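You operate a simulated robot arm through the tools that you are given. There is no shell and no other tool. Be economical: measure what you need, move in short steps, check, and stop when the job is done.

The job below is to be done with a simulated two-armed robot. You get a single attempt, and the scene is never put back.

JOB
Put baking paper, red brush and butter pot on the tray, passing the paper hand to hand.
Fine: The paper is in the wide drawer; shut it again. Hold the orange jug steady as you draw the brush.
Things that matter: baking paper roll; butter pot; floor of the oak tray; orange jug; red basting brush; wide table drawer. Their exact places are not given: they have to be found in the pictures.

It is judged by the outcome, as a careful person would: the job done as asked, and still so three seconds after it is handed in. It fails if anything else is knocked over, pushed out of place, dropped, spilled or broken.

ROBOT AND FRAMES
Two 7-joint arms with two-finger grippers on one trunk, on a base that drives. Base frame: it is fixed to the floor where the robot stands at the start and does not move with it; the origin is under the middle of the robot, x ahead of it, y to its left, z up; the surface under the hand at the start is at about z = 0.88. Units: m, rad, N and s.
The left shoulder is at the start at [0.045, 0.175, 1.203], the right one opposite. With the tool pointing down near the work surface each hand reaches from about 0.24 to 0.84 m from the robot's upright axis, wherever it stands, measured 20 degrees to its own side. Places, roughly: baking paper roll (30x4x4 cm) [0.6, 0.1, 0.8]; floor of the oak tray [0.4, 0.4, 0.9]; wide table drawer [0.6, 0.1, 0.8]. Payload 2.94 kg a hand.
Tool frame (each hand has its own): the origin (TCP) lies between the finger pads and is the grasp point; the fingertips stand 0.03 m ahead of it; z points along the fingers, y is the line along which they close. The gripper opens to 0.138 m. The gripper's body begins 0.109 m behind the TCP.
Orientation is that of the tool frame in the base frame, as a unit quaternion [w, x, y, z]. With the fingers straight down and closing along the base's y, the tool's x points along the base's -x, its y along +y and its z along -z.

CONTROLS
- The arms move only by the tool apply_moves. It takes "left_series", "right_series" or both (then of equal length, played together; a hand with none holds still); each is a list of rows, each a list of 7 numbers: the shift along the tool's x, y, z in m, then the turn, a rotation vector about the tool's x, y, z in degrees, then the gripper command, from -1 (shut) to 1 (fully open), values between in proportion. In form: [[dx, dy, dz, ax, ay, az, claw], ...]. A call has 1 to 8 rows; each row shifts and turns the commanded pose from where the row before left it, along the tool's axes as they then stand. Each row takes 0.2 s and may step no farther than 0.05 m and 0.15 rad from the row before; otherwise, or with a gripper value out of range, the whole call is refused. A pose out of reach is approached as far as the arm can. The call stops where the force on the tool passes 90 N (or 10 N more than at its start, if that is more) or the arm is blocked; 0.2 s more then pass. The fingers move at their own pace and stop on an object; they squeeze with about 23 N. The grip force told is the motor's: it shows also when the fingers shut on nothing. Time passes only in rows, and 0.2 s behind the last, so rows that do not move let the fingers close. It gives the time, the measured TCP pose, the force on the tool (base axes), the opening and the grip force at its end, in the units of the frame above (readings bear some noise), with the torque about the TCP (base axes, N m) and any sound that the robot's microphone picked up, and new pictures: "pictures" is both (left out), scene, wrist or none (wrist: the cameras of the hands that moved).
- Cameras (640 x 400 px; columns grow to the right, rows downward): "scene" is now at [0.0967, 0.0163, 1.6862]; the picture's right is [0.30, -0.95, 0.00], its down [-0.80, -0.25, -0.54] and it looks along [0.52, 0.16, -0.84] (base axes); focal length 214 px, centre (320, 200). "left" rides on the left gripper at [0.071, -0.019, -0.146] in its tool frame; the picture's right is [0.26, 0.97, 0.00], its down [-0.85, 0.23, -0.48] and it looks along [-0.46, 0.12, 0.88] (tool axes); focal length 280 px, centre (320, 200). "right" rides on the right gripper at [0.071, 0.019, -0.146] in its tool frame; the picture's right is [-0.26, 0.96, 0.00], its down [-0.85, -0.23, -0.48] and it looks along [-0.46, -0.12, 0.88] (tool axes); focal length 280 px, centre (320, 200).
- move_column(by): slides the trunk up (or, below 0, down) by that many m; the arms and the scene camera ride with it, the base frame stays. It gives what a move gives, with no picture.
- roll_base(legs): drives the robot by 1 to 6 legs, each [ahead, turn to the left] in m and rad, along the robot's own axes; the way and the turn of a leg run together, so that a leg with both is an arc; at most 1.5 m and 3.142 rad a leg. The arms and the cameras ride along, it lands a little off, and it stops where it bumps. It gives what a move gives, and a new picture of the scene camera.
- head_to(pan, tilt): turns the head with the scene camera to pan (to the left, within 2.094 rad either way) and tilt (down, from -0.506 to 1.204), counted from straight ahead of the robot. It gives what a move gives, and a new picture of the scene camera.
- probe_pixels(camera, pixels): for up to 12 pixels [column, row] of the newest picture of that camera ("zoom" is the newest enlarged one), the place [x, y, z] in the base frame of the surface seen there, good to about 0.003 m, but the place of the scene camera against the robot may be out by one fixed shift of up to 0.025 m in any direction. No time passes.
- close_up(camera, box): a new picture of the part [left, top, right, bottom] of that camera's present view, enlarged. No time passes.
- job_done(): hands the job in; it is judged then, once.

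Work in short steps. Measure before you move; look again where a grasp or a placing could have gone wrong, and mend it. You have 80 turns and 260 pictures in all, those below and enlarged ones among them. Open the grippers and draw the arms clear of the work before you hand the job in, unless the task says otherwise; then end with one line.

The tools are called after ">>>" by a JSON object that holds its "op" and its "data". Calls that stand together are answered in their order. apply_moves: Moves the arms, as the interface text tells. Its arguments: {"type":"object","properties":{"left_series":{"type":"array","items":{"type":"array","items":{"type":"number"}}},"right_series":{"type":"array","items":{"type":"array","items":{"type":"number"}}},"pictures":{"type":"string","enum":["both","scene","wrist","none"]}},"required":[]} The other tools are called the same way: move_column (by) slides the trunk up or down; roll_base (legs) drives the base; head_to (pan, tilt) turns the head that bears the scene camera; probe_pixels (camera, pixels) gives the place of the surface under pixels of a picture; close_up (camera, box) takes an enlarged picture of a part of a camera's view; job_done () hands the job in.

At the start:

```text
time_s: 0.0
left_tool_pos: [0.4302, 0.347, 1.4152]
left_tcp_rot: [0.0, 0.0, 1.0, 0.0]
left_contact_force: [0.3, 1.0, 0.2]
left_torque: [-0.02, -0.03, 0.01]
left_finger_gap: 0.1381
left_grasp_force: 0.1
right_tool_pos: [0.5055, -0.0732, 1.3477]
right_tcp_rot: [0.001, 0.0, 1.0, -0.001]
right_contact_force: [0.0, -0.2, -0.3]
right_torque: [-0.02, 0.02, 0.02]
right_finger_gap: 0.1382
right_grasp_force: 0.1
trunk travel left (down, up): [-0.375, 0.359]
robot x, y, heading: [-0.0015, -0.0027, 0.001]
head pan, tilt: [0.302, 0.998]
```

scene: 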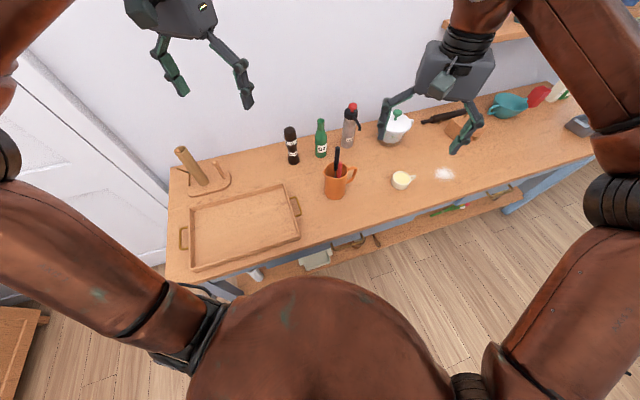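
right: 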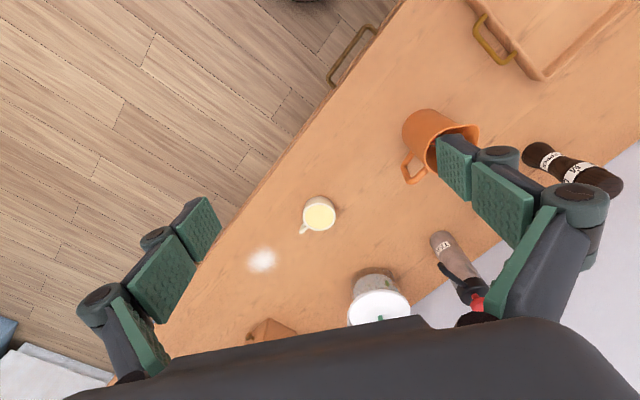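
left: 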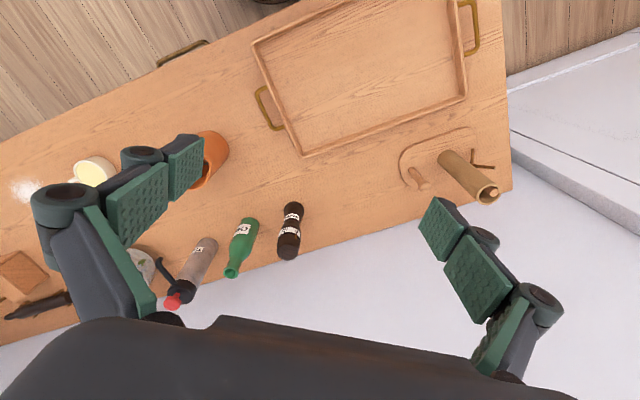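

The scene shows tray at (245,225), jug at (338,180), butter pot at (402,180), and a drawer handle in the right picture at (350,55). I measure these first.

>>> {"op": "probe_pixels", "data": {"camera": "scene", "pixels": [[193, 264], [299, 237], [286, 186], [192, 208], [245, 225], [338, 190], [336, 150], [352, 175], [401, 176], [412, 180], [445, 174], [360, 242]]}}

>>> {"op": "probe_pixels", "data": {"camera": "right", "pixels": [[350, 55], [378, 27], [331, 82], [320, 215], [304, 231], [412, 170], [430, 150], [375, 32], [200, 282], [441, 110], [262, 260], [300, 145]]}}

>>> {"op": "probe_pixels", "data": {"camera": "left", "pixels": [[182, 50], [205, 42], [158, 64], [265, 108], [470, 27], [360, 75], [303, 153], [467, 98], [254, 44], [440, 5], [210, 150], [95, 170]]}}

>>> {"op": "close_up", "data": {"camera": "scene", "box": [280, 90, 480, 290]}}

>>> {"op": "close_up", "data": {"camera": "right", "box": [280, 0, 540, 240]}}

```text
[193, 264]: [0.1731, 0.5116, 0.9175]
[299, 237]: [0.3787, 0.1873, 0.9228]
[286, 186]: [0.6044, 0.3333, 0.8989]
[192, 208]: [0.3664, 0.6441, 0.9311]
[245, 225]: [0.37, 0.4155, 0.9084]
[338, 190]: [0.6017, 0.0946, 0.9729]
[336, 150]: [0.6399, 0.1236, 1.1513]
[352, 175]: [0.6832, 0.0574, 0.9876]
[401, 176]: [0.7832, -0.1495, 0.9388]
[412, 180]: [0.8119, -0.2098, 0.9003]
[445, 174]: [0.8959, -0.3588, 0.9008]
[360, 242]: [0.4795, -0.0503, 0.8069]
```

```text
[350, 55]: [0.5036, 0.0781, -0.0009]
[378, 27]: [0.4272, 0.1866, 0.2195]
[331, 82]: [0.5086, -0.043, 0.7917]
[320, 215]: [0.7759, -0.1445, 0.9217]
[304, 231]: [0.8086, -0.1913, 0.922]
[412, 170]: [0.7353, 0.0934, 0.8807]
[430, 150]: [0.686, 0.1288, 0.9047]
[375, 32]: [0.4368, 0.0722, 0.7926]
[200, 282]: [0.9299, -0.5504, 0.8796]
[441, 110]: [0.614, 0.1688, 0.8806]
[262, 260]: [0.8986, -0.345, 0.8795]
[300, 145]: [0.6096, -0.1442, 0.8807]
```

```text
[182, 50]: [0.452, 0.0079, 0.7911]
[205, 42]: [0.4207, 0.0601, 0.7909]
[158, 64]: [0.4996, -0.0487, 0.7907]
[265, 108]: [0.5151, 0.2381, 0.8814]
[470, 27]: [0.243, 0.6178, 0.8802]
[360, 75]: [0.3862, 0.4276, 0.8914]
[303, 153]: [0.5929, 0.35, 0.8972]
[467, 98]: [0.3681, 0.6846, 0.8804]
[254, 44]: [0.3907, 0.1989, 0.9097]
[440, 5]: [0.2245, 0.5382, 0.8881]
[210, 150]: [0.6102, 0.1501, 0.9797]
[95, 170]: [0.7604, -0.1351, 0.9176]
```

```text
2.00 times, centred on (380, 190) of scene
```

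zoom: 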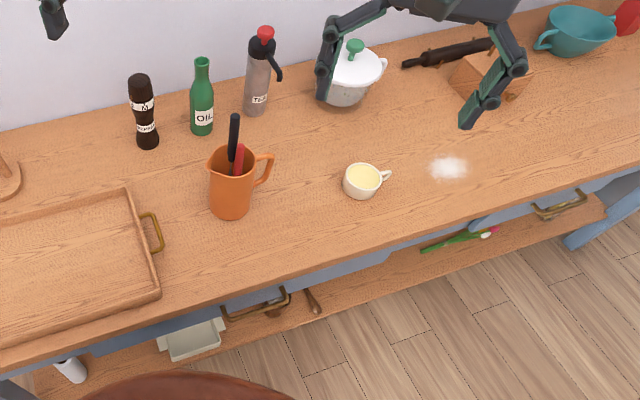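

```text
1.67 times, centred on (410, 120) of right
```

zoom: 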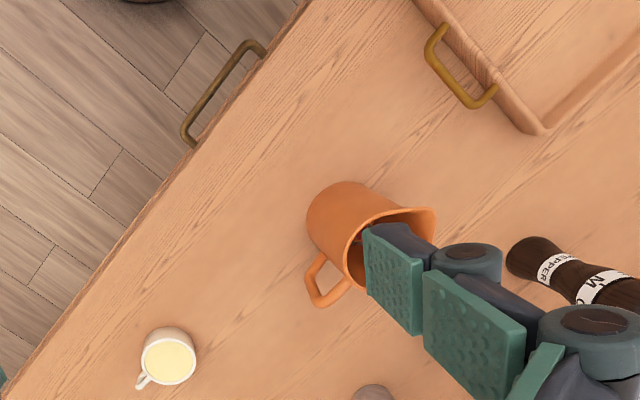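

Next I fix the table edge direction and the handle, and look at the handle and the jug in detail.

>>> {"op": "probe_pixels", "data": {"camera": "right", "pixels": [[400, 10], [372, 42], [310, 118], [260, 179], [228, 220], [371, 28], [333, 78], [342, 58], [420, 115], [405, 178], [432, 160], [478, 125]]}}

>>> {"op": "close_up", "data": {"camera": "left", "box": [120, 0, 320, 130]}}

>>> {"op": "close_up", "data": {"camera": "scene", "box": [310, 130, 420, 200]}}

```text
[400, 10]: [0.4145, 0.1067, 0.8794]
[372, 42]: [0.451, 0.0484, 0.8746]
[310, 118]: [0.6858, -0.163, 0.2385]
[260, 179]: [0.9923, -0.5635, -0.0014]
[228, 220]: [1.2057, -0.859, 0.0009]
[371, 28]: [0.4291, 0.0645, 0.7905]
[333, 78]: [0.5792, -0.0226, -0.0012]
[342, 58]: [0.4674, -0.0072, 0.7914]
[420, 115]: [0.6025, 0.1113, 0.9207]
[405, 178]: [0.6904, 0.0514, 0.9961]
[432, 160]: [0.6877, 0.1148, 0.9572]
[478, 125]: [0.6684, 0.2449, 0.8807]
```

```text
3.08 times, centred on (220, 65) of left
```

zoom: 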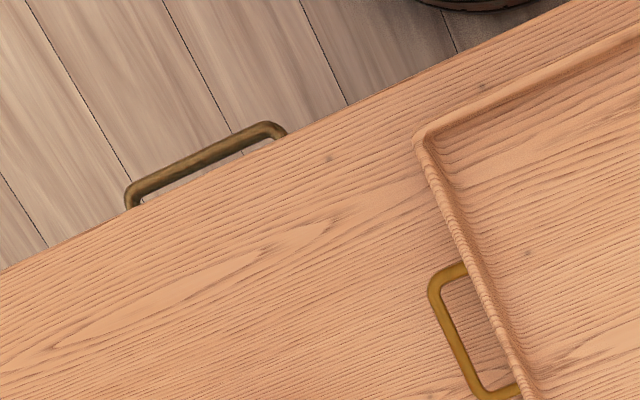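

```text
5.71 times, centred on (365, 165) of scene
```

zoom: 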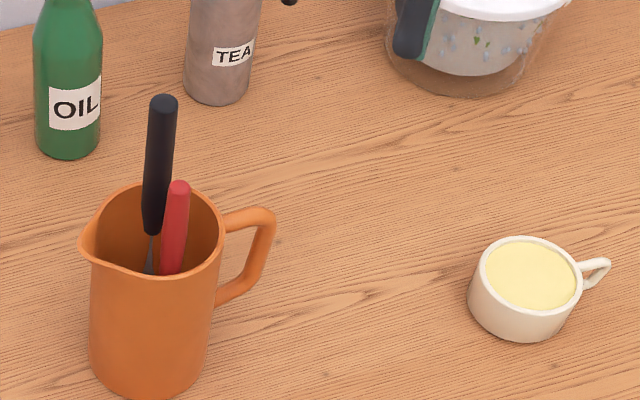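

Probing the front edge and the handle bar more exactly in the left picture.

>>> {"op": "probe_pixels", "data": {"camera": "left", "pixels": [[20, 178], [60, 158], [110, 134], [230, 75], [270, 55], [165, 59], [175, 55], [185, 50.5], [195, 46], [203, 42], [292, 150], [258, 62]]}}

>>> {"op": "probe_pixels", "data": {"camera": "scene", "pixels": [[175, 172], [250, 152], [300, 257], [402, 215], [480, 183], [230, 278], [337, 152], [341, 163], [338, 158], [334, 198], [355, 168], [365, 170]]}}

```text
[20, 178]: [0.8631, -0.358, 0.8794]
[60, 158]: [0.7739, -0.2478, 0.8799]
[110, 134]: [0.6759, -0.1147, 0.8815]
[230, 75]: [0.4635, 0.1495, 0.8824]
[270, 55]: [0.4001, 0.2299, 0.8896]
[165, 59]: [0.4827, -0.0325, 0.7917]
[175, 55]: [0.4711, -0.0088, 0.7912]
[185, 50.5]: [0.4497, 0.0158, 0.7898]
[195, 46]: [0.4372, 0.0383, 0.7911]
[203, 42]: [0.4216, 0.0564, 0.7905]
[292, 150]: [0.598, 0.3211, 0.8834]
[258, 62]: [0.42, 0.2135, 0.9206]
```

```text
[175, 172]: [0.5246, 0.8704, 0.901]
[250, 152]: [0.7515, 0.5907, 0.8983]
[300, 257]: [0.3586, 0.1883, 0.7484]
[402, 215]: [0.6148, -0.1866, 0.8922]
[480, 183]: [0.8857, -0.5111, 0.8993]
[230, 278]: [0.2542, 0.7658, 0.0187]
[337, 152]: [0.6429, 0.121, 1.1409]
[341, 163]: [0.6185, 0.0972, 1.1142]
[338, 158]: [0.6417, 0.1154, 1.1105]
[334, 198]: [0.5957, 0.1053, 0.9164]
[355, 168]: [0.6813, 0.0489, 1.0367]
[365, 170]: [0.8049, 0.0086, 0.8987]
```

The table is turned about 0.64 rad from my heading (edge along [0.6,-0.8], inward normal [0.8,0.6]). I check the wooden thing at lower left (20,340), then turn the base square to the table.

>>> {"op": "probe_pixels", "data": {"camera": "scene", "pixels": [[20, 315], [38, 320], [10, 380], [100, 250], [160, 200]]}}

>>> {"op": "roll_base", "data": {"legs": [[0.0, 0.64]]}}

```text
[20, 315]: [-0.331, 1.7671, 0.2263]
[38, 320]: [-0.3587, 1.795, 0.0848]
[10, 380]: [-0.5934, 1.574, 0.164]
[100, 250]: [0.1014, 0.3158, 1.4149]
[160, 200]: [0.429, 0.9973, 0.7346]
```

```text
time_s: 2.1
left_tool_pos: [0.134, 0.5361, 1.4146]
left_tcp_rot: [-0.001, -0.319, 0.948, 0.0]
left_contact_force: [-0.2, 0.5, 0.3]
left_torque: [0.0, 0.01, -0.01]
left_finger_gap: 0.1379
left_grasp_force: 0.0
right_tool_pos: [0.4469, 0.2471, 1.3465]
right_tcp_rot: [0.0, -0.318, 0.948, 0.001]
right_contact_force: [-0.9, 0.0, -0.1]
right_torque: [0.01, -0.02, -0.01]
right_finger_gap: 0.138
right_grasp_force: 0.0
trunk travel left (down, up): [-0.375, 0.359]
robot x, y, heading: [0.0002, -0.0003, 0.647]
head pan, tilt: [0.302, 0.998]
```

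scene: 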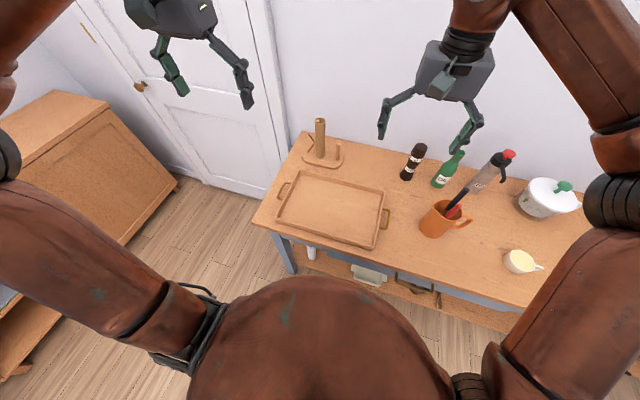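

Base now heads 0.647. I pan the head a bit right and back off 0.25 m to make room for the drawer.

>>> {"op": "roll_base", "data": {"legs": [[-0.25, 0.0]]}}

>>> {"op": "head_to", "data": {"pan": -0.15, "tilt": 0.85}}

```text
time_s: 4.0
left_tool_pos: [-0.0672, 0.3856, 1.4154]
left_tcp_rot: [0.001, -0.321, 0.947, 0.0]
left_contact_force: [-0.3, -0.4, 0.7]
left_torque: [0.07, -0.07, -0.04]
left_finger_gap: 0.138
left_grasp_force: 0.0
right_tool_pos: [0.2454, 0.0961, 1.3476]
right_tcp_rot: [0.0, -0.32, 0.948, 0.001]
right_contact_force: [0.4, 0.1, 0.2]
right_torque: [0.08, -0.07, 0.0]
right_finger_gap: 0.138
right_grasp_force: 0.1
trunk travel left (down, up): [-0.375, 0.359]
robot x, y, heading: [-0.1998, -0.1516, 0.651]
head pan, tilt: [0.302, 0.998]
```

scene: 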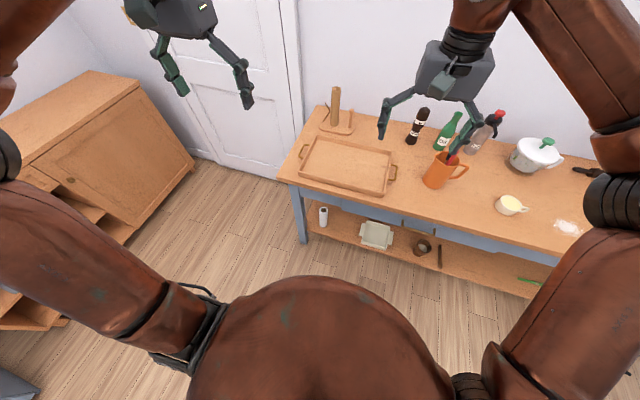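

```text
time_s: 4.9
left_tool_pos: [-0.0661, 0.386, 1.4156]
left_tcp_rot: [-0.001, -0.32, 0.947, 0.0]
left_contact_force: [-0.5, -0.9, -0.8]
left_torque: [0.02, 0.01, 0.01]
left_finger_gap: 0.138
left_grasp_force: 0.1
right_tool_pos: [0.2468, 0.0985, 1.3472]
right_tcp_rot: [0.0, -0.32, 0.947, 0.0]
right_contact_force: [1.1, 0.6, 0.9]
right_torque: [0.0, 0.03, -0.01]
right_finger_gap: 0.1381
right_grasp_force: 0.0
trunk travel left (down, up): [-0.375, 0.359]
robot x, y, heading: [-0.1997, -0.1546, 0.649]
head pan, tilt: [-0.15, 0.85]
```

scene: 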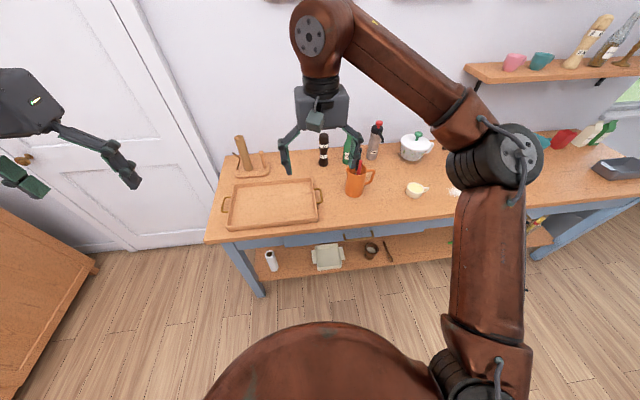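

I zoom in on the drawer fronts under the table edge.

>>> {"op": "close_up", "data": {"camera": "scene", "box": [230, 150, 470, 290]}}

>>> {"op": "close_up", "data": {"camera": "right", "box": [0, 0, 640, 400]}}

```text
2.67 times, centred on (350, 220) of scene
```

zoom: 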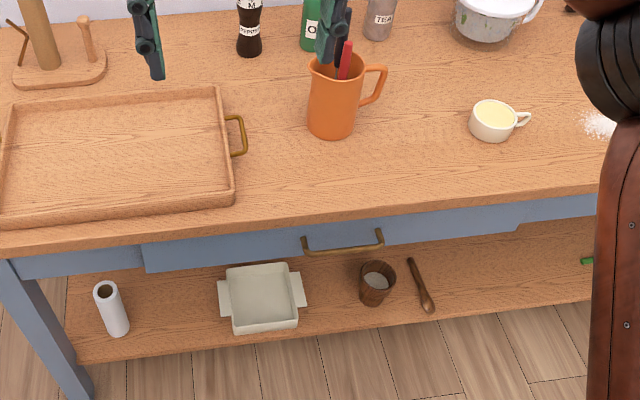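

```text
1.00 times, centred on (320, 200) of right (not enlarged: the box is as wide or as high as the picture)
```

zoom: 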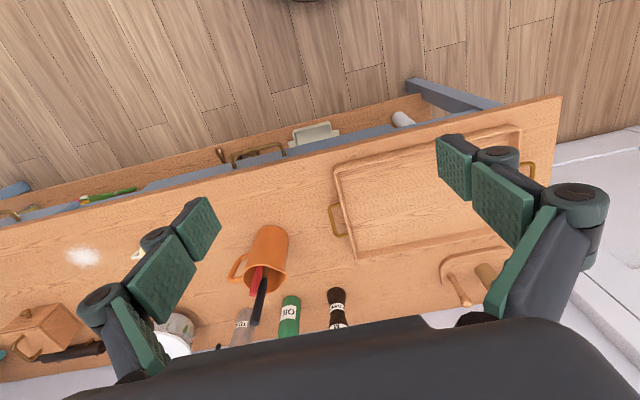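

The wide drawer's front spans (140–525, 230) in the zoom with its handle at (342,245). I measure them and the roundness of handle in both cameras.

>>> {"op": "probe_pixels", "data": {"camera": "right", "pixels": [[232, 154], [258, 149], [284, 144], [100, 200], [300, 155], [500, 110], [380, 136], [200, 180]]}}

>>> {"op": "probe_pixels", "data": {"camera": "scene", "pixels": [[345, 237], [331, 238.5], [359, 235.5], [345, 233], [290, 240], [400, 226]]}}

>>> {"op": "close_up", "data": {"camera": "right", "box": [180, 120, 340, 220]}}

```text
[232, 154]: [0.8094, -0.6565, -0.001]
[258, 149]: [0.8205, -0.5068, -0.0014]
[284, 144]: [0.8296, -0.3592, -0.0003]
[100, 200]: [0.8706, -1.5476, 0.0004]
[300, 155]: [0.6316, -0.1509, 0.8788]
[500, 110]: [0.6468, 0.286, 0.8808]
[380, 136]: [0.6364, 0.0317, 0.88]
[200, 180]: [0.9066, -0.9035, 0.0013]
```

```text
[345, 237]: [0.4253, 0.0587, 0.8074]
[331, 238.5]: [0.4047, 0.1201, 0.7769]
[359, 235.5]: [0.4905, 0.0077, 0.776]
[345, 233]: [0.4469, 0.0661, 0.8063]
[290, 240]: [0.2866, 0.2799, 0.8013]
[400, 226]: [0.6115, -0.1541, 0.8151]
```

```text
4.00 times, centred on (260, 170) of right
```

zoom: 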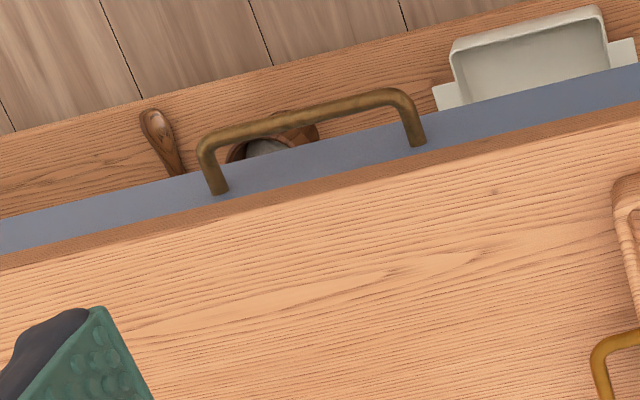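

The "right" probe used the old picture; I probe via the zoom instead.

>>> {"op": "probe_pixels", "data": {"camera": "zoom", "pixels": [[215, 138], [300, 118], [390, 96], [219, 192], [418, 143], [320, 150], [500, 110], [60, 230], [100, 250], [600, 130], [350, 162]]}}

```text
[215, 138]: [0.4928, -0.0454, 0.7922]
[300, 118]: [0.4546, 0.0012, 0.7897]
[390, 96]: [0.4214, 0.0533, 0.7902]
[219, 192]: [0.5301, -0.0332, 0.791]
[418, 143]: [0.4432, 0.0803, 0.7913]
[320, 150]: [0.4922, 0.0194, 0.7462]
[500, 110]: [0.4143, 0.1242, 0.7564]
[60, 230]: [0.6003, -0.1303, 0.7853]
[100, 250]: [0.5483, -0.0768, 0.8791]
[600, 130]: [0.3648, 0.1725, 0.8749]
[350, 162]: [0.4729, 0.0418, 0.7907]
```

Bar centre ≈ (0.457, 0.004, 0.785), running along (0.59,-0.81); I'll take it with the right hand tilted 45° forward, closing across the bar. First back off 0.10 m more, then turn the wrist.

>>> {"op": "roll_base", "data": {"legs": [[-0.1, -0.013]]}}

>>> {"op": "apply_moves", "data": {"right_series": [[0, 0, 0.03, 0, 0, -8.2, -0.1], [0, 0, 0.03, 0, 0, -8.2, -0.1], [0, 0, 0.03, 0, 0, -8.2, -0.1], [0, 0, 0.03, 0, 0, -8.2, -0.1], [0, 0, 0.03, 0, 0, -8.2, -0.1], [0, 0, 0.03, 0, 0, -8.2, -0.1], [0, 0, 0.03, 0, 0, -8.2, -0.1], [0, 0, 0.03, 0, 0, -8.2, -0.1]], "pictures": "none"}}

>>> {"op": "apply_moves", "data": {"right_series": [[0, 0, 0, 0, 0, -8.2, -0.1], [0, 0, 0, 0, 0, -8.2, -0.1], [0, 0, 0, 0, 0, -8.0, -0.1], [0.04, -0.025, 0, 7.5, 0, 0, -0.1], [0.04, -0.025, 0, 7.5, 0, 0, -0.1], [0.04, -0.025, 0, 7.5, 0, 0, -0.1], [0.04, -0.025, 0, 7.5, 0, 0, -0.1], [0.04, -0.025, 0, 7.5, 0, 0, -0.1]], "pictures": "both"}}

```text
time_s: 6.0
left_tool_pos: [-0.1184, 0.3397, 1.4097]
left_tcp_rot: [-0.009, -0.314, 0.949, -0.003]
left_contact_force: [-0.6, -2.2, -1.0]
left_torque: [0.18, -0.02, 0.05]
left_finger_gap: 0.1382
left_grasp_force: 0.1
right_tool_pos: [0.1888, 0.045, 1.3415]
right_tcp_rot: [-0.009, -0.313, 0.95, -0.002]
right_contact_force: [-0.6, -1.3, -0.1]
right_torque: [0.08, -0.12, -0.04]
right_finger_gap: 0.1382
right_grasp_force: 0.1
trunk travel left (down, up): [-0.375, 0.359]
robot x, y, heading: [-0.2828, -0.2101, 0.641]
head pan, tilt: [-0.15, 0.85]
```

scene: 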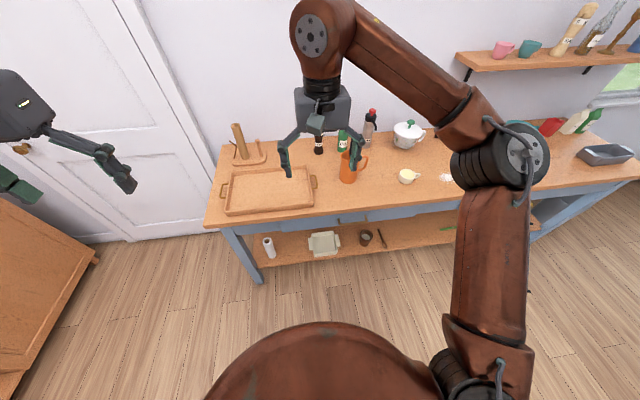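

```text
time_s: 7.8
left_tool_pos: [-0.1477, 0.3166, 1.418]
left_tcp_rot: [0.004, -0.314, 0.949, 0.002]
left_contact_force: [-0.4, 0.2, -0.9]
left_torque: [-0.02, 0.04, 0.0]
left_finger_gap: 0.138
left_grasp_force: 0.0
right_tool_pos: [0.1615, 0.0255, 1.1219]
right_tcp_rot: [-0.003, 0.763, -0.646, 0.002]
right_contact_force: [0.6, 0.6, 0.4]
right_torque: [-0.05, 0.01, -0.03]
right_finger_gap: 0.062
right_grasp_force: 0.1
right hand out of reach, approached as far as the arm can: row 8
trunk travel left (down, up): [-0.375, 0.359]
robot x, y, heading: [-0.2783, -0.2087, 0.638]
head pan, tilt: [-0.15, 0.85]
```

```text
time_s: 9.6
left_tool_pos: [-0.1483, 0.3088, 1.4211]
left_tcp_rot: [0.004, -0.313, 0.95, 0.006]
left_contact_force: [0.0, -0.3, -0.4]
left_torque: [0.24, 0.05, -0.01]
left_finger_gap: 0.1382
left_grasp_force: 0.1
right_tool_pos: [0.1257, -0.105, 1.1749]
right_tcp_rot: [-0.264, 0.835, -0.462, 0.143]
right_contact_force: [0.1, -0.9, -0.6]
right_torque: [0.11, 0.02, 0.1]
right_finger_gap: 0.0619
right_grasp_force: 0.0
right hand out of reach, approached as far as the arm can: row 1, 2, 3, 4, 5, 6, 7
trunk travel left (down, up): [-0.375, 0.359]
robot x, y, heading: [-0.2826, -0.2107, 0.64]
head pan, tilt: [-0.15, 0.85]
```

scene: 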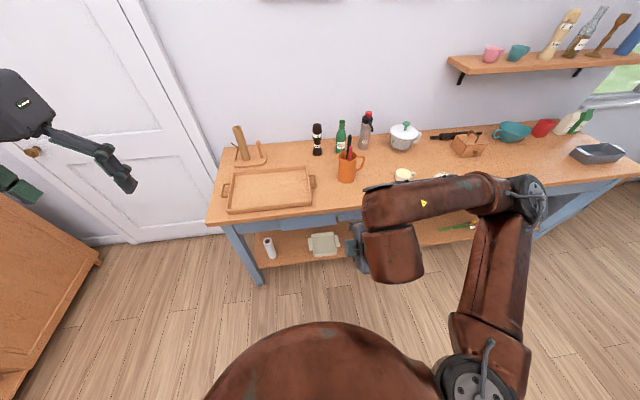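
right: 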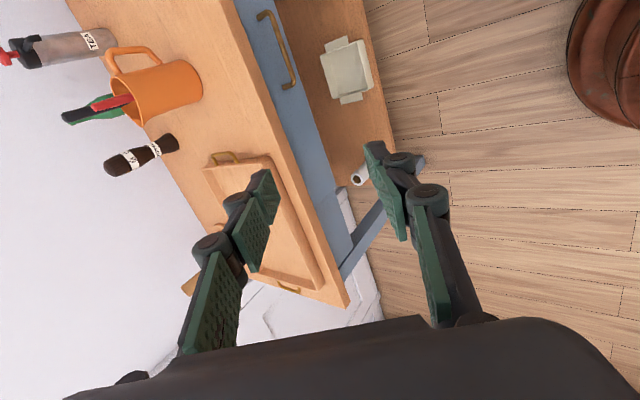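

The hand is now turned right (tool x along the edge), tilt 35°. I finish the tilt and approach the pre-grasp in front of the handle.

>>> {"op": "apply_moves", "data": {"right_series": [[0.0135, 0.005, 0.045, 5, 0, 0, -0.1], [0.0135, 0.005, 0.045, 5, 0, 0, -0.1], [0.0135, 0.005, 0.045, 0, 0, 0, -0.1], [0.0135, 0.005, 0.045, 0, 0, 0, -0.1], [0.0135, 0.005, 0.045, 0, 0, 0, -0.1], [0.0135, 0.005, 0.045, 0, 0, 0, -0.1], [0.0135, 0.005, 0.045, 0, 0, 0, -0.1]], "pictures": "both"}}

```text
time_s: 11.2
left_tool_pos: [-0.1487, 0.3154, 1.4173]
left_tcp_rot: [0.004, -0.315, 0.949, 0.002]
left_contact_force: [0.4, 0.4, 0.5]
left_torque: [-0.04, 0.0, -0.02]
left_finger_gap: 0.1382
left_grasp_force: 0.1
right_tool_pos: [0.3061, -0.0885, 0.9382]
right_tcp_rot: [-0.305, 0.822, -0.451, 0.168]
right_contact_force: [0.4, -0.5, 0.2]
right_torque: [0.03, 0.04, -0.03]
right_finger_gap: 0.0623
right_grasp_force: 0.1
right hand out of reach, approached as far as the arm can: row 2
trunk travel left (down, up): [-0.375, 0.359]
robot x, y, heading: [-0.2762, -0.2131, 0.637]
head pan, tilt: [-0.15, 0.85]
```

scene: 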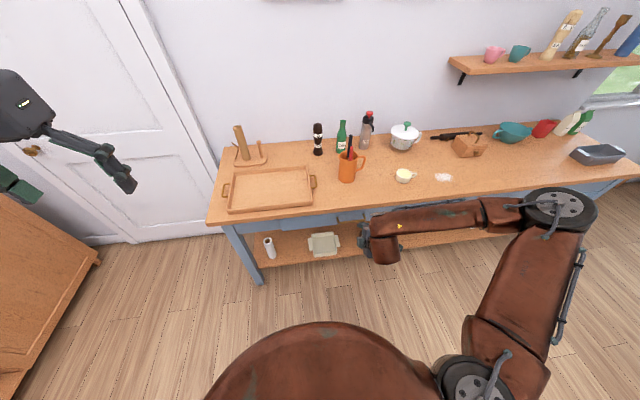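
right: 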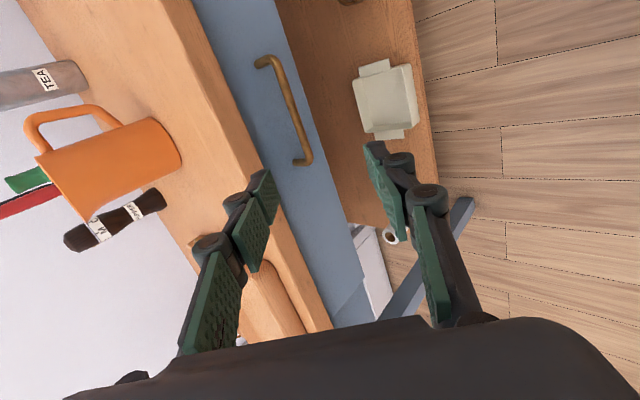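

Hand is aligned; I measure the handle bar again in the right wrist picture, at (283,90).

>>> {"op": "probe_pixels", "data": {"camera": "right", "pixels": [[274, 70], [285, 95], [298, 130], [262, 62], [302, 162], [250, 100], [222, 80]]}}

```text
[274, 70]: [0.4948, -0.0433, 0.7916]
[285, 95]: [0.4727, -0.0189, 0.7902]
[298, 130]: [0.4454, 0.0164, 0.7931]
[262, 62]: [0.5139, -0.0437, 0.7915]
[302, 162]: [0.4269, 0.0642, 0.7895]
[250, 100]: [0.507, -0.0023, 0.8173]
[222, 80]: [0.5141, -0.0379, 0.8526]
```

Centre confirmed. I shift to line up, then go in along the tool axis 0.225 m and look.

>>> {"op": "apply_moves", "data": {"right_series": [[0.003, -0.034, 0.0, 0, 0, 0, -0.1], [0, 0, 0.04, 0, 0, 0, -0.1], [0, 0, 0.04, 0, 0, 0, -0.1], [0, 0, 0.04, 0, 0, 0, -0.1], [0, 0, 0.04, 0, 0, 0, -0.1], [0, 0, 0.02, 0, 0, 0, -0.1]], "pictures": "wrist"}}

```text
time_s: 12.6
left_tool_pos: [-0.1504, 0.3155, 1.4176]
left_tcp_rot: [0.004, -0.315, 0.949, 0.003]
left_contact_force: [-0.1, -0.4, 0.7]
left_torque: [0.01, 0.0, -0.03]
left_finger_gap: 0.1381
left_grasp_force: 0.1
right_tool_pos: [0.429, -0.0147, 0.8265]
right_tcp_rot: [-0.305, 0.821, -0.452, 0.168]
right_contact_force: [-0.7, -0.1, 0.0]
right_torque: [0.0, -0.01, -0.01]
right_finger_gap: 0.0621
right_grasp_force: 0.0
trunk travel left (down, up): [-0.375, 0.359]
robot x, y, heading: [-0.2801, -0.2113, 0.64]
head pan, tilt: [-0.15, 0.85]
```

right: 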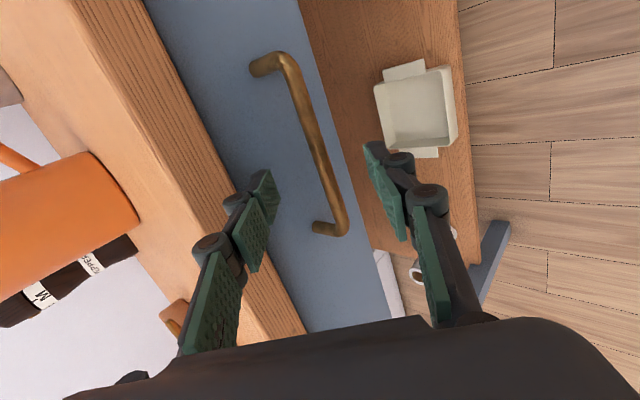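

Aligned, 0.054 m left along the tool. I advance and close on the bar.

>>> {"op": "apply_moves", "data": {"right_series": [[0, 0, 0.026, 0, 0, 0, -0.1], [0, 0, 0.025, 0, 0, 0, -0.1], [0, 0, 0, 0, 0, 0, -1], [0, 0, 0, 0, 0, 0, -1], [0, 0, 0, 0, 0, 0, -1], [0, 0, 0, 0, 0, 0, -1]], "pictures": "wrist"}}

```text
time_s: 14.0
left_tool_pos: [-0.1499, 0.316, 1.4174]
left_tcp_rot: [0.004, -0.315, 0.949, 0.002]
left_contact_force: [-0.5, 0.5, 1.7]
left_torque: [0.0, -0.03, 0.02]
left_finger_gap: 0.1379
left_grasp_force: 0.1
right_tool_pos: [0.4556, 0.0013, 0.787]
right_tcp_rot: [-0.304, 0.823, -0.451, 0.168]
right_contact_force: [-6.1, -3.5, -8.7]
right_torque: [-0.42, -0.3, 0.58]
right_finger_gap: 0.0113
right_grasp_force: 32.7
trunk travel left (down, up): [-0.375, 0.359]
robot x, y, heading: [-0.2805, -0.206, 0.643]
head pan, tilt: [-0.15, 0.85]
```

right: 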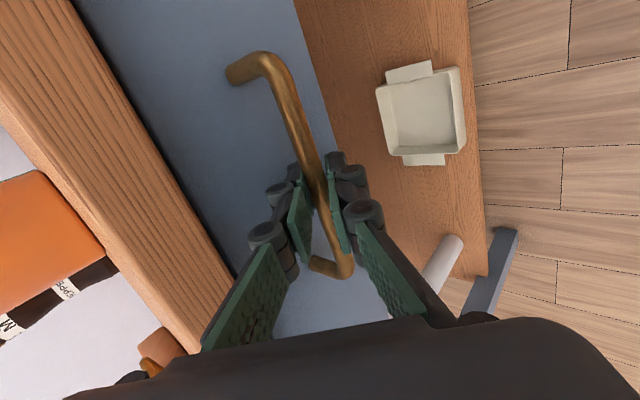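

Gripped (gap 0.011). I pull the drawer straight out, along [-0.81,-0.59,0].

>>> {"op": "apply_moves", "data": {"right_series": [[0.002, 0.0227, -0.0195, 0, 0, 0, -1], [0.002, 0.0227, -0.0195, 0, 0, 0, -1], [0.002, 0.0227, -0.0195, 0, 0, 0, -1], [0.002, 0.0227, -0.0195, 0, 0, 0, -1]], "pictures": "scene"}}

```text
time_s: 15.0
left_tool_pos: [-0.1479, 0.317, 1.4173]
left_tcp_rot: [0.003, -0.314, 0.949, 0.002]
left_contact_force: [0.1, -0.2, -0.3]
left_torque: [-0.01, 0.0, 0.04]
left_finger_gap: 0.1382
left_grasp_force: 0.2
right_tool_pos: [0.3596, -0.0689, 0.7847]
right_tcp_rot: [-0.304, 0.821, -0.453, 0.166]
right_contact_force: [-6.4, 5.0, -20.8]
right_torque: [-0.36, -0.28, 0.77]
right_finger_gap: 0.0113
right_grasp_force: 38.1
trunk travel left (down, up): [-0.375, 0.359]
robot x, y, heading: [-0.2777, -0.2106, 0.637]
head pan, tilt: [-0.15, 0.85]
```

scene: 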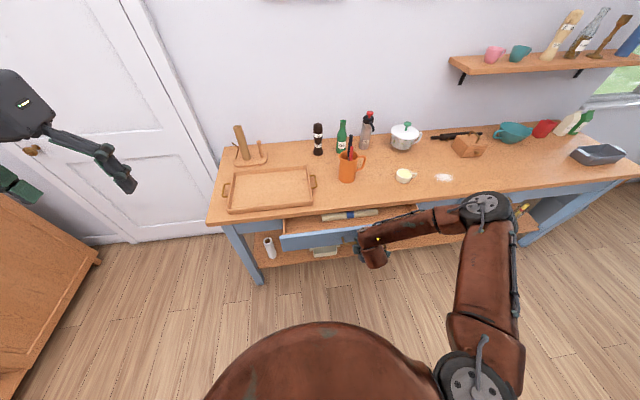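

Opened 0.12 m; the roll shows at (350,215). I pull 0.12 m more.

>>> {"op": "apply_moves", "data": {"right_series": [[0.002, 0.0217, -0.0205, 0, 0, 0, -1], [0.002, 0.0227, -0.0195, 0, 0, 0, -1], [0.002, 0.0227, -0.0195, 0, 0, 0, -1], [0.002, 0.0227, -0.0195, 0, 0, 0, -1]], "pictures": "scene"}}

>>> {"op": "close_up", "data": {"camera": "scene", "box": [260, 170, 440, 290]}}

```text
time_s: 16.0
left_tool_pos: [-0.1479, 0.3154, 1.4177]
left_tcp_rot: [0.003, -0.315, 0.949, 0.003]
left_contact_force: [-0.3, 0.6, 0.4]
left_torque: [0.02, -0.02, 0.03]
left_finger_gap: 0.1379
left_grasp_force: 0.1
right_tool_pos: [0.2607, -0.14, 0.7867]
right_tcp_rot: [-0.304, 0.821, -0.453, 0.168]
right_contact_force: [-4.5, 2.1, -30.8]
right_torque: [-0.3, -0.22, 0.78]
right_finger_gap: 0.0115
right_grasp_force: 38.9
trunk travel left (down, up): [-0.375, 0.359]
robot x, y, heading: [-0.2805, -0.2094, 0.637]
head pan, tilt: [-0.15, 0.85]
```

scene: 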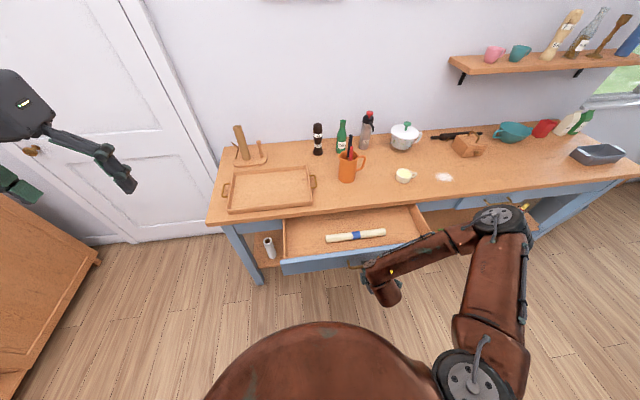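

```text
3.33 times, centred on (350, 230) of scene
```

zoom: 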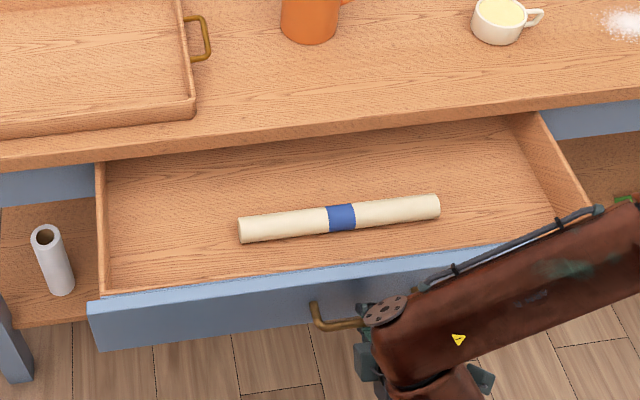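

The roll lies in the open at zoom (340,217). I measure it, the drawer floor and walls.

>>> {"op": "probe_pixels", "data": {"camera": "zoom", "pixels": [[243, 228], [300, 222], [341, 216], [400, 208], [435, 206], [300, 265], [300, 180], [290, 293], [350, 135], [560, 170], [103, 230]]}}

```text
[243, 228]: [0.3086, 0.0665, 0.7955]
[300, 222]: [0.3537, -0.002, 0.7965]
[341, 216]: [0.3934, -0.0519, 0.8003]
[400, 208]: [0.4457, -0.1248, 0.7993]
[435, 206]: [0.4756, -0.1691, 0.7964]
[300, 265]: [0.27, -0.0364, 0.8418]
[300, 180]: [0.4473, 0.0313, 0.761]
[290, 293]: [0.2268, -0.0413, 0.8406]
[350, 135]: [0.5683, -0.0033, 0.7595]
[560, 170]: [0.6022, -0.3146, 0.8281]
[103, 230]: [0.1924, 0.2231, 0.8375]
```

True roll centre ≈ (0.387,-0.039), top ≈0.778, walls' top ≈0.82. I release the handle, back off along the tool and rise.

>>> {"op": "apply_moves", "data": {"right_series": [[0, 0, 0, 0, 0, 0, -0.2], [0, 0, 0, 0, 0, 0, -0.2], [0, 0, 0, 0, 0, 0, -0.2], [0, 0, -0.035, 0, 0, 0, -0.2], [0, 0, -0.035, 0, 0, 0, -0.2], [0, -0.0294, -0.0341, 0, 0, 0, -0.1], [0, -0.0294, -0.0341, 0, 0, 0, 0], [0, -0.0294, -0.0341, 0, 0, 0, 0]], "pictures": "both"}}

```text
time_s: 17.8
left_tool_pos: [-0.1495, 0.3157, 1.4185]
left_tcp_rot: [0.004, -0.315, 0.949, 0.001]
left_contact_force: [-0.8, 0.2, -0.1]
left_torque: [0.01, -0.02, -0.01]
left_finger_gap: 0.1381
left_grasp_force: 0.0
right_tool_pos: [0.2246, -0.1625, 0.842]
right_tcp_rot: [-0.305, 0.821, -0.452, 0.169]
right_contact_force: [-0.2, 0.1, -0.5]
right_torque: [0.01, 0.02, -0.02]
right_finger_gap: 0.069
right_grasp_force: 0.1
right hand out of reach, approached as far as the arm can: row 6, 7, 8
trunk travel left (down, up): [-0.375, 0.359]
robot x, y, heading: [-0.2799, -0.2118, 0.637]
head pan, tilt: [-0.15, 0.85]
```

scene: 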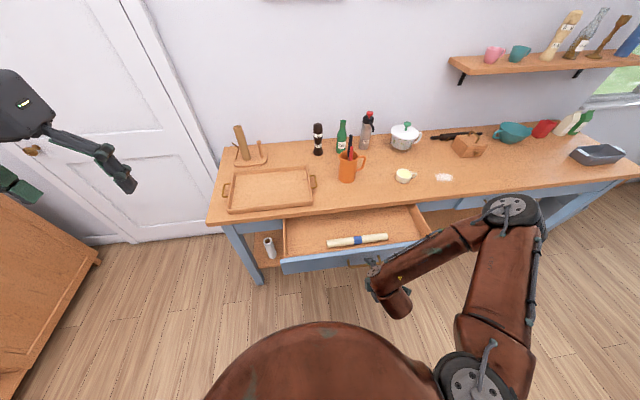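
right: 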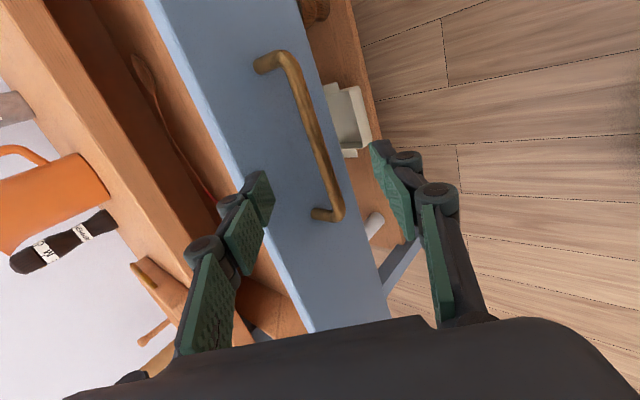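

Clear of the handle. I straighten the hand to vertical while moving up and forward over the drawer.

>>> {"op": "apply_moves", "data": {"right_series": [[0, -0.02, -0.01, -6.8, 0, 0, 0], [0, -0.02, -0.01, -6.8, 0, 0, 0], [0, -0.02, -0.01, -6.8, 0, 0, 0], [0, -0.02, -0.01, -6.8, 0, 0, 0], [0, -0.02, -0.01, -6.8, 0, 0, 0], [0, -0.02, -0.01, -6.7, 0, 0, 0], [0.0, -0.01, -0.01, 0, -7.5, -3.0, 0], [0.0, -0.01, -0.01, 0, -7.5, 0, 0]], "pictures": "both"}}

```text
time_s: 19.6
left_tool_pos: [-0.1503, 0.3142, 1.418]
left_tcp_rot: [0.003, -0.315, 0.949, 0.002]
left_contact_force: [0.1, -0.1, 0.1]
left_torque: [0.02, -0.02, 0.0]
left_finger_gap: 0.138
left_grasp_force: 0.1
right_tool_pos: [0.1017, -0.1379, 0.8239]
right_tcp_rot: [-0.066, 0.88, -0.456, -0.113]
right_contact_force: [0.1, 0.7, 0.2]
right_torque: [-0.03, 0.0, 0.01]
right_finger_gap: 0.069
right_grasp_force: 0.1
right hand out of reach, approached as far as the arm can: row 4, 5, 6, 7, 8
trunk travel left (down, up): [-0.375, 0.359]
robot x, y, heading: [-0.2786, -0.2125, 0.64]
head pan, tilt: [-0.15, 0.85]
```

scene: 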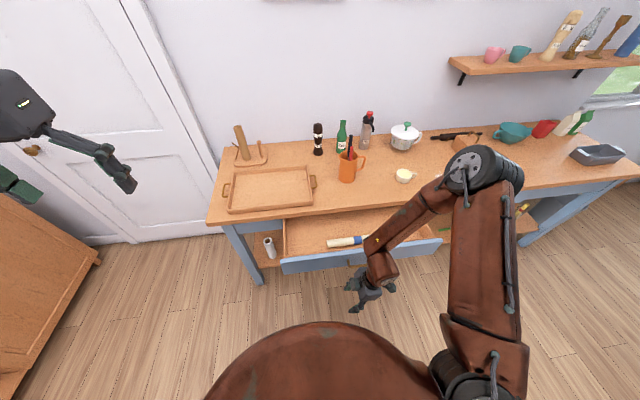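
right: 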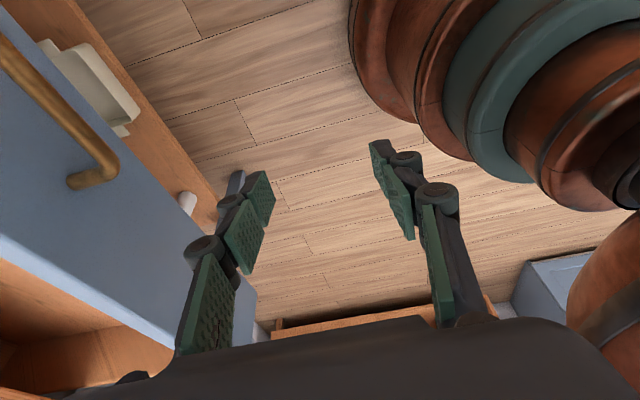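

The arm folded close to the column; orientation is as wanted. I raise the hand straight up in small steps and see how it follows.

>>> {"op": "apply_moves", "data": {"right_series": [[0, 0, -0.04, 0, 0, 0, 0], [0, 0, -0.04, 0, 0, 0, 0], [0, 0, -0.04, 0, 0, 0, 0]], "pictures": "none"}}

```text
time_s: 20.4
left_tool_pos: [-0.1517, 0.316, 1.4186]
left_tcp_rot: [0.005, -0.315, 0.949, 0.002]
left_contact_force: [0.2, -0.5, -0.2]
left_torque: [0.06, -0.05, 0.0]
left_finger_gap: 0.1378
left_grasp_force: 0.1
right_tool_pos: [0.0545, -0.1593, 0.897]
right_tcp_rot: [-0.065, 0.88, -0.456, -0.113]
right_contact_force: [-0.2, -0.5, 1.3]
right_torque: [0.02, 0.0, -0.05]
right_finger_gap: 0.0691
right_grasp_force: 0.0
right hand out of reach, approached as far as the arm can: row 1, 2, 3
trunk travel left (down, up): [-0.375, 0.359]
robot x, y, heading: [-0.2764, -0.2107, 0.641]
head pan, tilt: [-0.15, 0.85]
```

Raising pushes the wrist toward the shoulder; the cure is moving out. I move forward over the drawer at this height.

>>> {"op": "apply_moves", "data": {"right_series": [[0.018, -0.045, -0.005, 0, 0, 0, 0], [0.018, -0.045, -0.005, 0, 0, 0, 0], [0.018, -0.045, -0.005, 0, 0, 0, 0], [0.018, -0.045, -0.005, 0, 0, 0, 0], [0.018, -0.045, -0.005, 0, 0, 0, 0]], "pictures": "both"}}

```text
time_s: 21.6
left_tool_pos: [-0.1491, 0.3153, 1.4179]
left_tcp_rot: [0.003, -0.315, 0.949, 0.002]
left_contact_force: [-0.2, 0.8, -0.3]
left_torque: [-0.04, 0.01, 0.0]
left_finger_gap: 0.1379
left_grasp_force: 0.1
right_tool_pos: [0.1134, -0.1186, 0.8091]
right_tcp_rot: [-0.07, 0.88, -0.457, -0.11]
right_contact_force: [0.1, 0.6, -0.9]
right_torque: [0.01, 0.02, -0.01]
right_finger_gap: 0.0691
right_grasp_force: 0.1
right hand out of reach, approached as far as the arm can: row 1, 2, 3, 4, 5
trunk travel left (down, up): [-0.375, 0.359]
robot x, y, heading: [-0.2791, -0.2131, 0.639]
head pan, tilt: [-0.15, 0.85]
```

scene: 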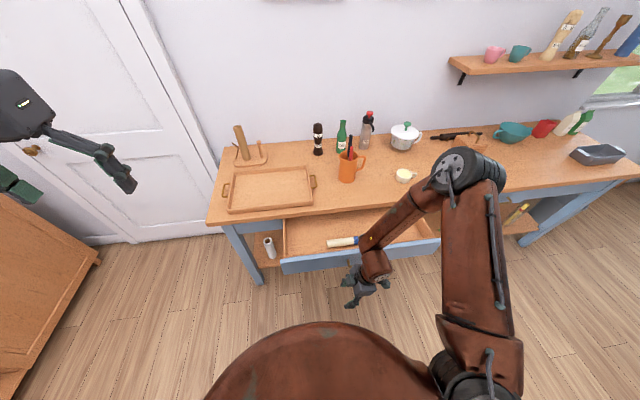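
right: 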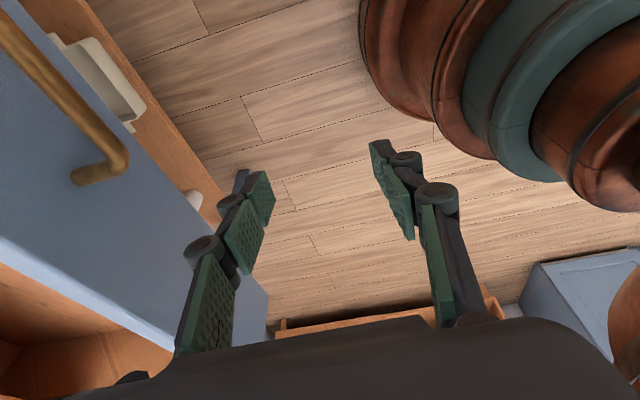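

The wrist twist seems at its joint limit in this pose, so I turn the hand back about its own axis (+z) toward its natural orientation.

>>> {"op": "apply_moves", "data": {"right_series": [[0, 0, 0, 0, 0, 8.2, 0], [0, 0, 0, 0, 0, 8.2, 0], [0, 0, 0, 0, 0, 8.2, 0], [0, 0, 0, 0, 0, 8.2, 0]], "pictures": "none"}}

```text
time_s: 22.6
left_tool_pos: [-0.1502, 0.3144, 1.4176]
left_tcp_rot: [0.005, -0.314, 0.95, 0.002]
left_contact_force: [-0.3, 0.0, 0.7]
left_torque: [0.04, 0.02, -0.01]
left_finger_gap: 0.138
left_grasp_force: 0.1
right_tool_pos: [0.1121, -0.1184, 0.8086]
right_tcp_rot: [-0.027, 0.716, -0.686, -0.128]
right_contact_force: [-0.2, 0.4, 0.4]
right_torque: [0.06, 0.01, 0.01]
right_finger_gap: 0.069
right_grasp_force: 0.1
trunk travel left (down, up): [-0.375, 0.359]
robot x, y, heading: [-0.2777, -0.2104, 0.638]
head pan, tilt: [-0.15, 0.85]
```

In reach again, and the command equals the measured pose. I keep turning while raising.

>>> {"op": "apply_moves", "data": {"right_series": [[0, 0, -0.03, 0, 0, 8.2, 0], [0, 0, -0.03, 0, 0, 8.2, 0], [0, 0, -0.03, 0, 0, 8.2, 0], [0, 0, -0.03, 0, 0, 8.2, 0], [0, 0, -0.03, 0, 0, 8.2, 0], [0, 0, -0.03, 0, 0, 8.2, 0], [0, 0, -0.03, 0, 0, 8.2, 0], [0, 0, -0.03, 0, 0, 8.2, 0]], "pictures": "none"}}

```text
time_s: 24.4
left_tool_pos: [-0.1498, 0.3151, 1.4188]
left_tcp_rot: [0.004, -0.315, 0.949, 0.003]
left_contact_force: [-0.5, 0.7, -0.1]
left_torque: [0.02, 0.0, -0.03]
left_finger_gap: 0.1379
left_grasp_force: 0.1
right_tool_pos: [0.1456, -0.1728, 1.0434]
right_tcp_rot: [-0.045, -0.231, 0.964, 0.121]
right_contact_force: [0.2, -0.2, 0.9]
right_torque: [0.01, 0.0, -0.02]
right_finger_gap: 0.0689
right_grasp_force: 0.0
trunk travel left (down, up): [-0.375, 0.359]
robot x, y, heading: [-0.2789, -0.213, 0.64]
head pan, tilt: [-0.15, 0.85]
```

All in reach now. I continue turning +z toward tool x = left, checking reach.

>>> {"op": "apply_moves", "data": {"right_series": [[-0.02, 0, 0, 0, 0, 8.2, 0], [-0.02, 0, 0, 0, 0, 8.2, 0], [-0.02, 0, 0, 0, 0, 8.2, 0], [-0.02, 0, 0, 0, 0, 8.2, 0], [0, 0.02, 0, 0, 0, 8.2, 0], [0, 0.02, 0, 0, 0, 8.2, 0], [0, 0.02, 0, 0, 0, 8.2, 0], [0, 0.02, 0, 0, 0, 8.2, 0]], "pictures": "none"}}

```text
time_s: 26.2
left_tool_pos: [-0.15, 0.3159, 1.4187]
left_tcp_rot: [0.004, -0.314, 0.949, 0.002]
left_contact_force: [-0.7, 0.2, -0.4]
left_torque: [-0.06, 0.0, 0.03]
left_finger_gap: 0.1377
left_grasp_force: 0.1
right_tool_pos: [0.2449, -0.0765, 1.0479]
right_tcp_rot: [-0.105, 0.33, 0.935, 0.078]
right_contact_force: [0.5, 0.3, -0.2]
right_torque: [-0.02, 0.0, -0.01]
right_finger_gap: 0.0691
right_grasp_force: 0.1
trunk travel left (down, up): [-0.375, 0.359]
robot x, y, heading: [-0.2784, -0.2123, 0.639]
head pan, tilt: [-0.15, 0.85]
```

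Good. I finish the turn (15°) and move above the right third of the roll at z ≈0.88.

>>> {"op": "apply_moves", "data": {"right_series": [[0, 0.0, 0, 0, 0, 7.7, 0], [0, 0.0, 0, 0, 0, 7.7, 0], [-0.029, 0.027, 0.015, 0, 0, 0, 0], [-0.029, 0.027, 0.03, 0, 0, 0, 0], [-0.029, 0.027, 0.03, 0, 0, 0, 0], [-0.029, 0.027, 0.03, 0, 0, 0, 0], [-0.028, 0.029, 0.03, 0, 0, 0, 0]], "pictures": "both"}}

```text
refused: row 7 steps farther than a row can; nothing moved
```

Row slightly too long; resending with smaller steps.

>>> {"op": "apply_moves", "data": {"right_series": [[0, 0.0, 0, 0, 0, 7.7, 0], [0, 0.0, 0, 0, 0, 7.7, 0], [-0.024, 0.023, 0.0225, 0, 0, 0, 0], [-0.024, 0.023, 0.0225, 0, 0, 0, 0], [-0.024, 0.023, 0.0225, 0, 0, 0, 0], [-0.024, 0.023, 0.0225, 0, 0, 0, 0], [-0.024, 0.023, 0.0225, 0, 0, 0, 0], [-0.024, 0.022, 0.0225, 0, 0, 0, 0]], "pictures": "both"}}

```text
time_s: 28.0
left_tool_pos: [-0.1485, 0.3145, 1.4184]
left_tcp_rot: [0.003, -0.315, 0.949, 0.002]
left_contact_force: [-0.7, -0.3, -0.3]
left_torque: [0.01, 0.02, -0.01]
left_finger_gap: 0.1381
left_grasp_force: 0.3
right_tool_pos: [0.4226, -0.0804, 0.8777]
right_tcp_rot: [-0.115, 0.45, 0.883, 0.063]
right_contact_force: [-0.6, 0.7, 0.6]
right_torque: [-0.04, 0.05, 0.0]
right_finger_gap: 0.0689
right_grasp_force: 0.0
trunk travel left (down, up): [-0.375, 0.359]
robot x, y, heading: [-0.2827, -0.2116, 0.634]
head pan, tilt: [-0.15, 0.85]
```

scene: 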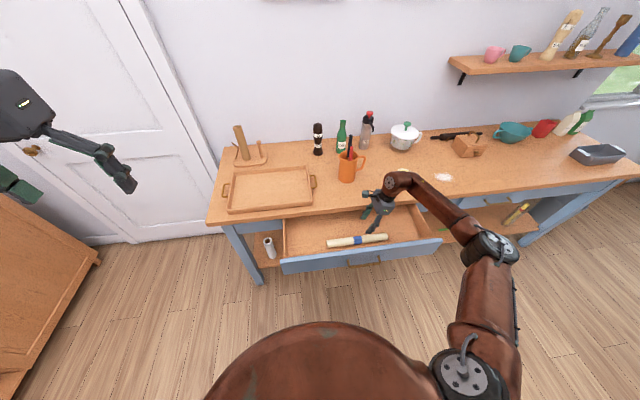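
right: 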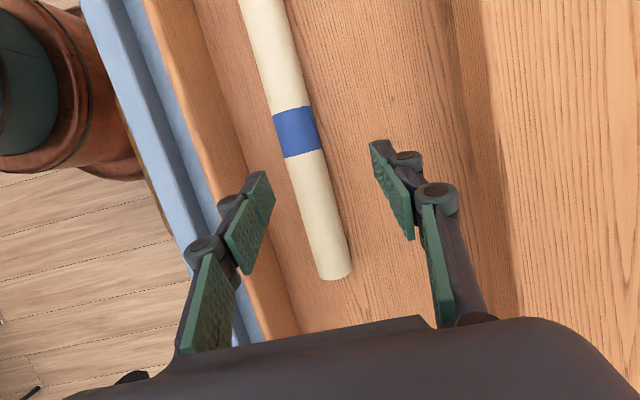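

The roll is now clear in the right wrist view, band at (296,130), near end (337,275). I measure it.

>>> {"op": "probe_pixels", "data": {"camera": "right", "pixels": [[297, 131], [315, 200], [334, 262], [282, 70], [265, 5], [350, 130], [230, 120], [336, 278]]}}

```text
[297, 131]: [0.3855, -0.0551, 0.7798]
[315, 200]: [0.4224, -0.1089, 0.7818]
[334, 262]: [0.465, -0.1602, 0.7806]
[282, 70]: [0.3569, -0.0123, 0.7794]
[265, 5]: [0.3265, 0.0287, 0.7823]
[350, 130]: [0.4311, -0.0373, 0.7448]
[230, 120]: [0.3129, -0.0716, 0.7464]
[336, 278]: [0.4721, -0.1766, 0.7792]
```

Roll centre (0.3855,-0.055), top 0.780, floor 0.745. I go down to z≈0.782 at 5 cm right of its centre and close.

>>> {"op": "apply_moves", "data": {"right_series": [[-0.032, -0.0155, 0, 0, 0, 0, 0], [0, 0, 0.03, 0, 0, 0, 0], [0, 0, 0.03, 0, 0, 0, 0], [0, 0, 0.03, 0, 0, 0, 0], [0, 0, 0, 0, 0, 0, -1], [0, 0, 0, 0, 0, 0, -1], [0, 0, 0, 0, 0, 0, -1]], "pictures": "wrist"}}

```text
time_s: 29.6
left_tool_pos: [-0.1497, 0.3163, 1.4183]
left_tcp_rot: [0.004, -0.315, 0.949, 0.003]
left_contact_force: [0.1, 0.0, -0.3]
left_torque: [0.02, -0.01, 0.02]
left_finger_gap: 0.1379
left_grasp_force: 0.1
right_tool_pos: [0.4129, -0.0941, 0.7851]
right_tcp_rot: [-0.115, 0.45, 0.883, 0.063]
right_contact_force: [-1.2, -0.1, 2.7]
right_torque: [0.02, 0.04, 0.17]
right_finger_gap: 0.0368
right_grasp_force: 22.9
trunk travel left (down, up): [-0.375, 0.359]
robot x, y, heading: [-0.2779, -0.2131, 0.639]
head pan, tilt: [-0.15, 0.85]
```

right: 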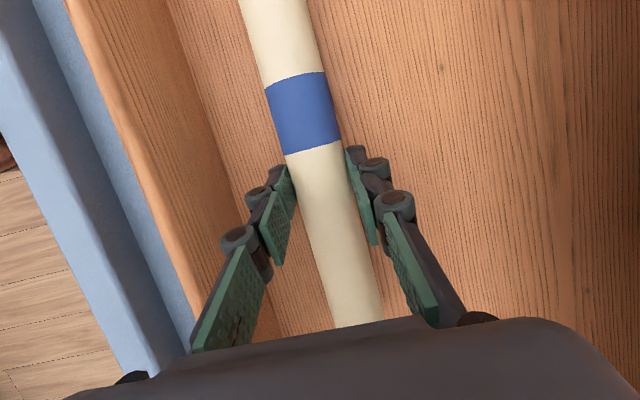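

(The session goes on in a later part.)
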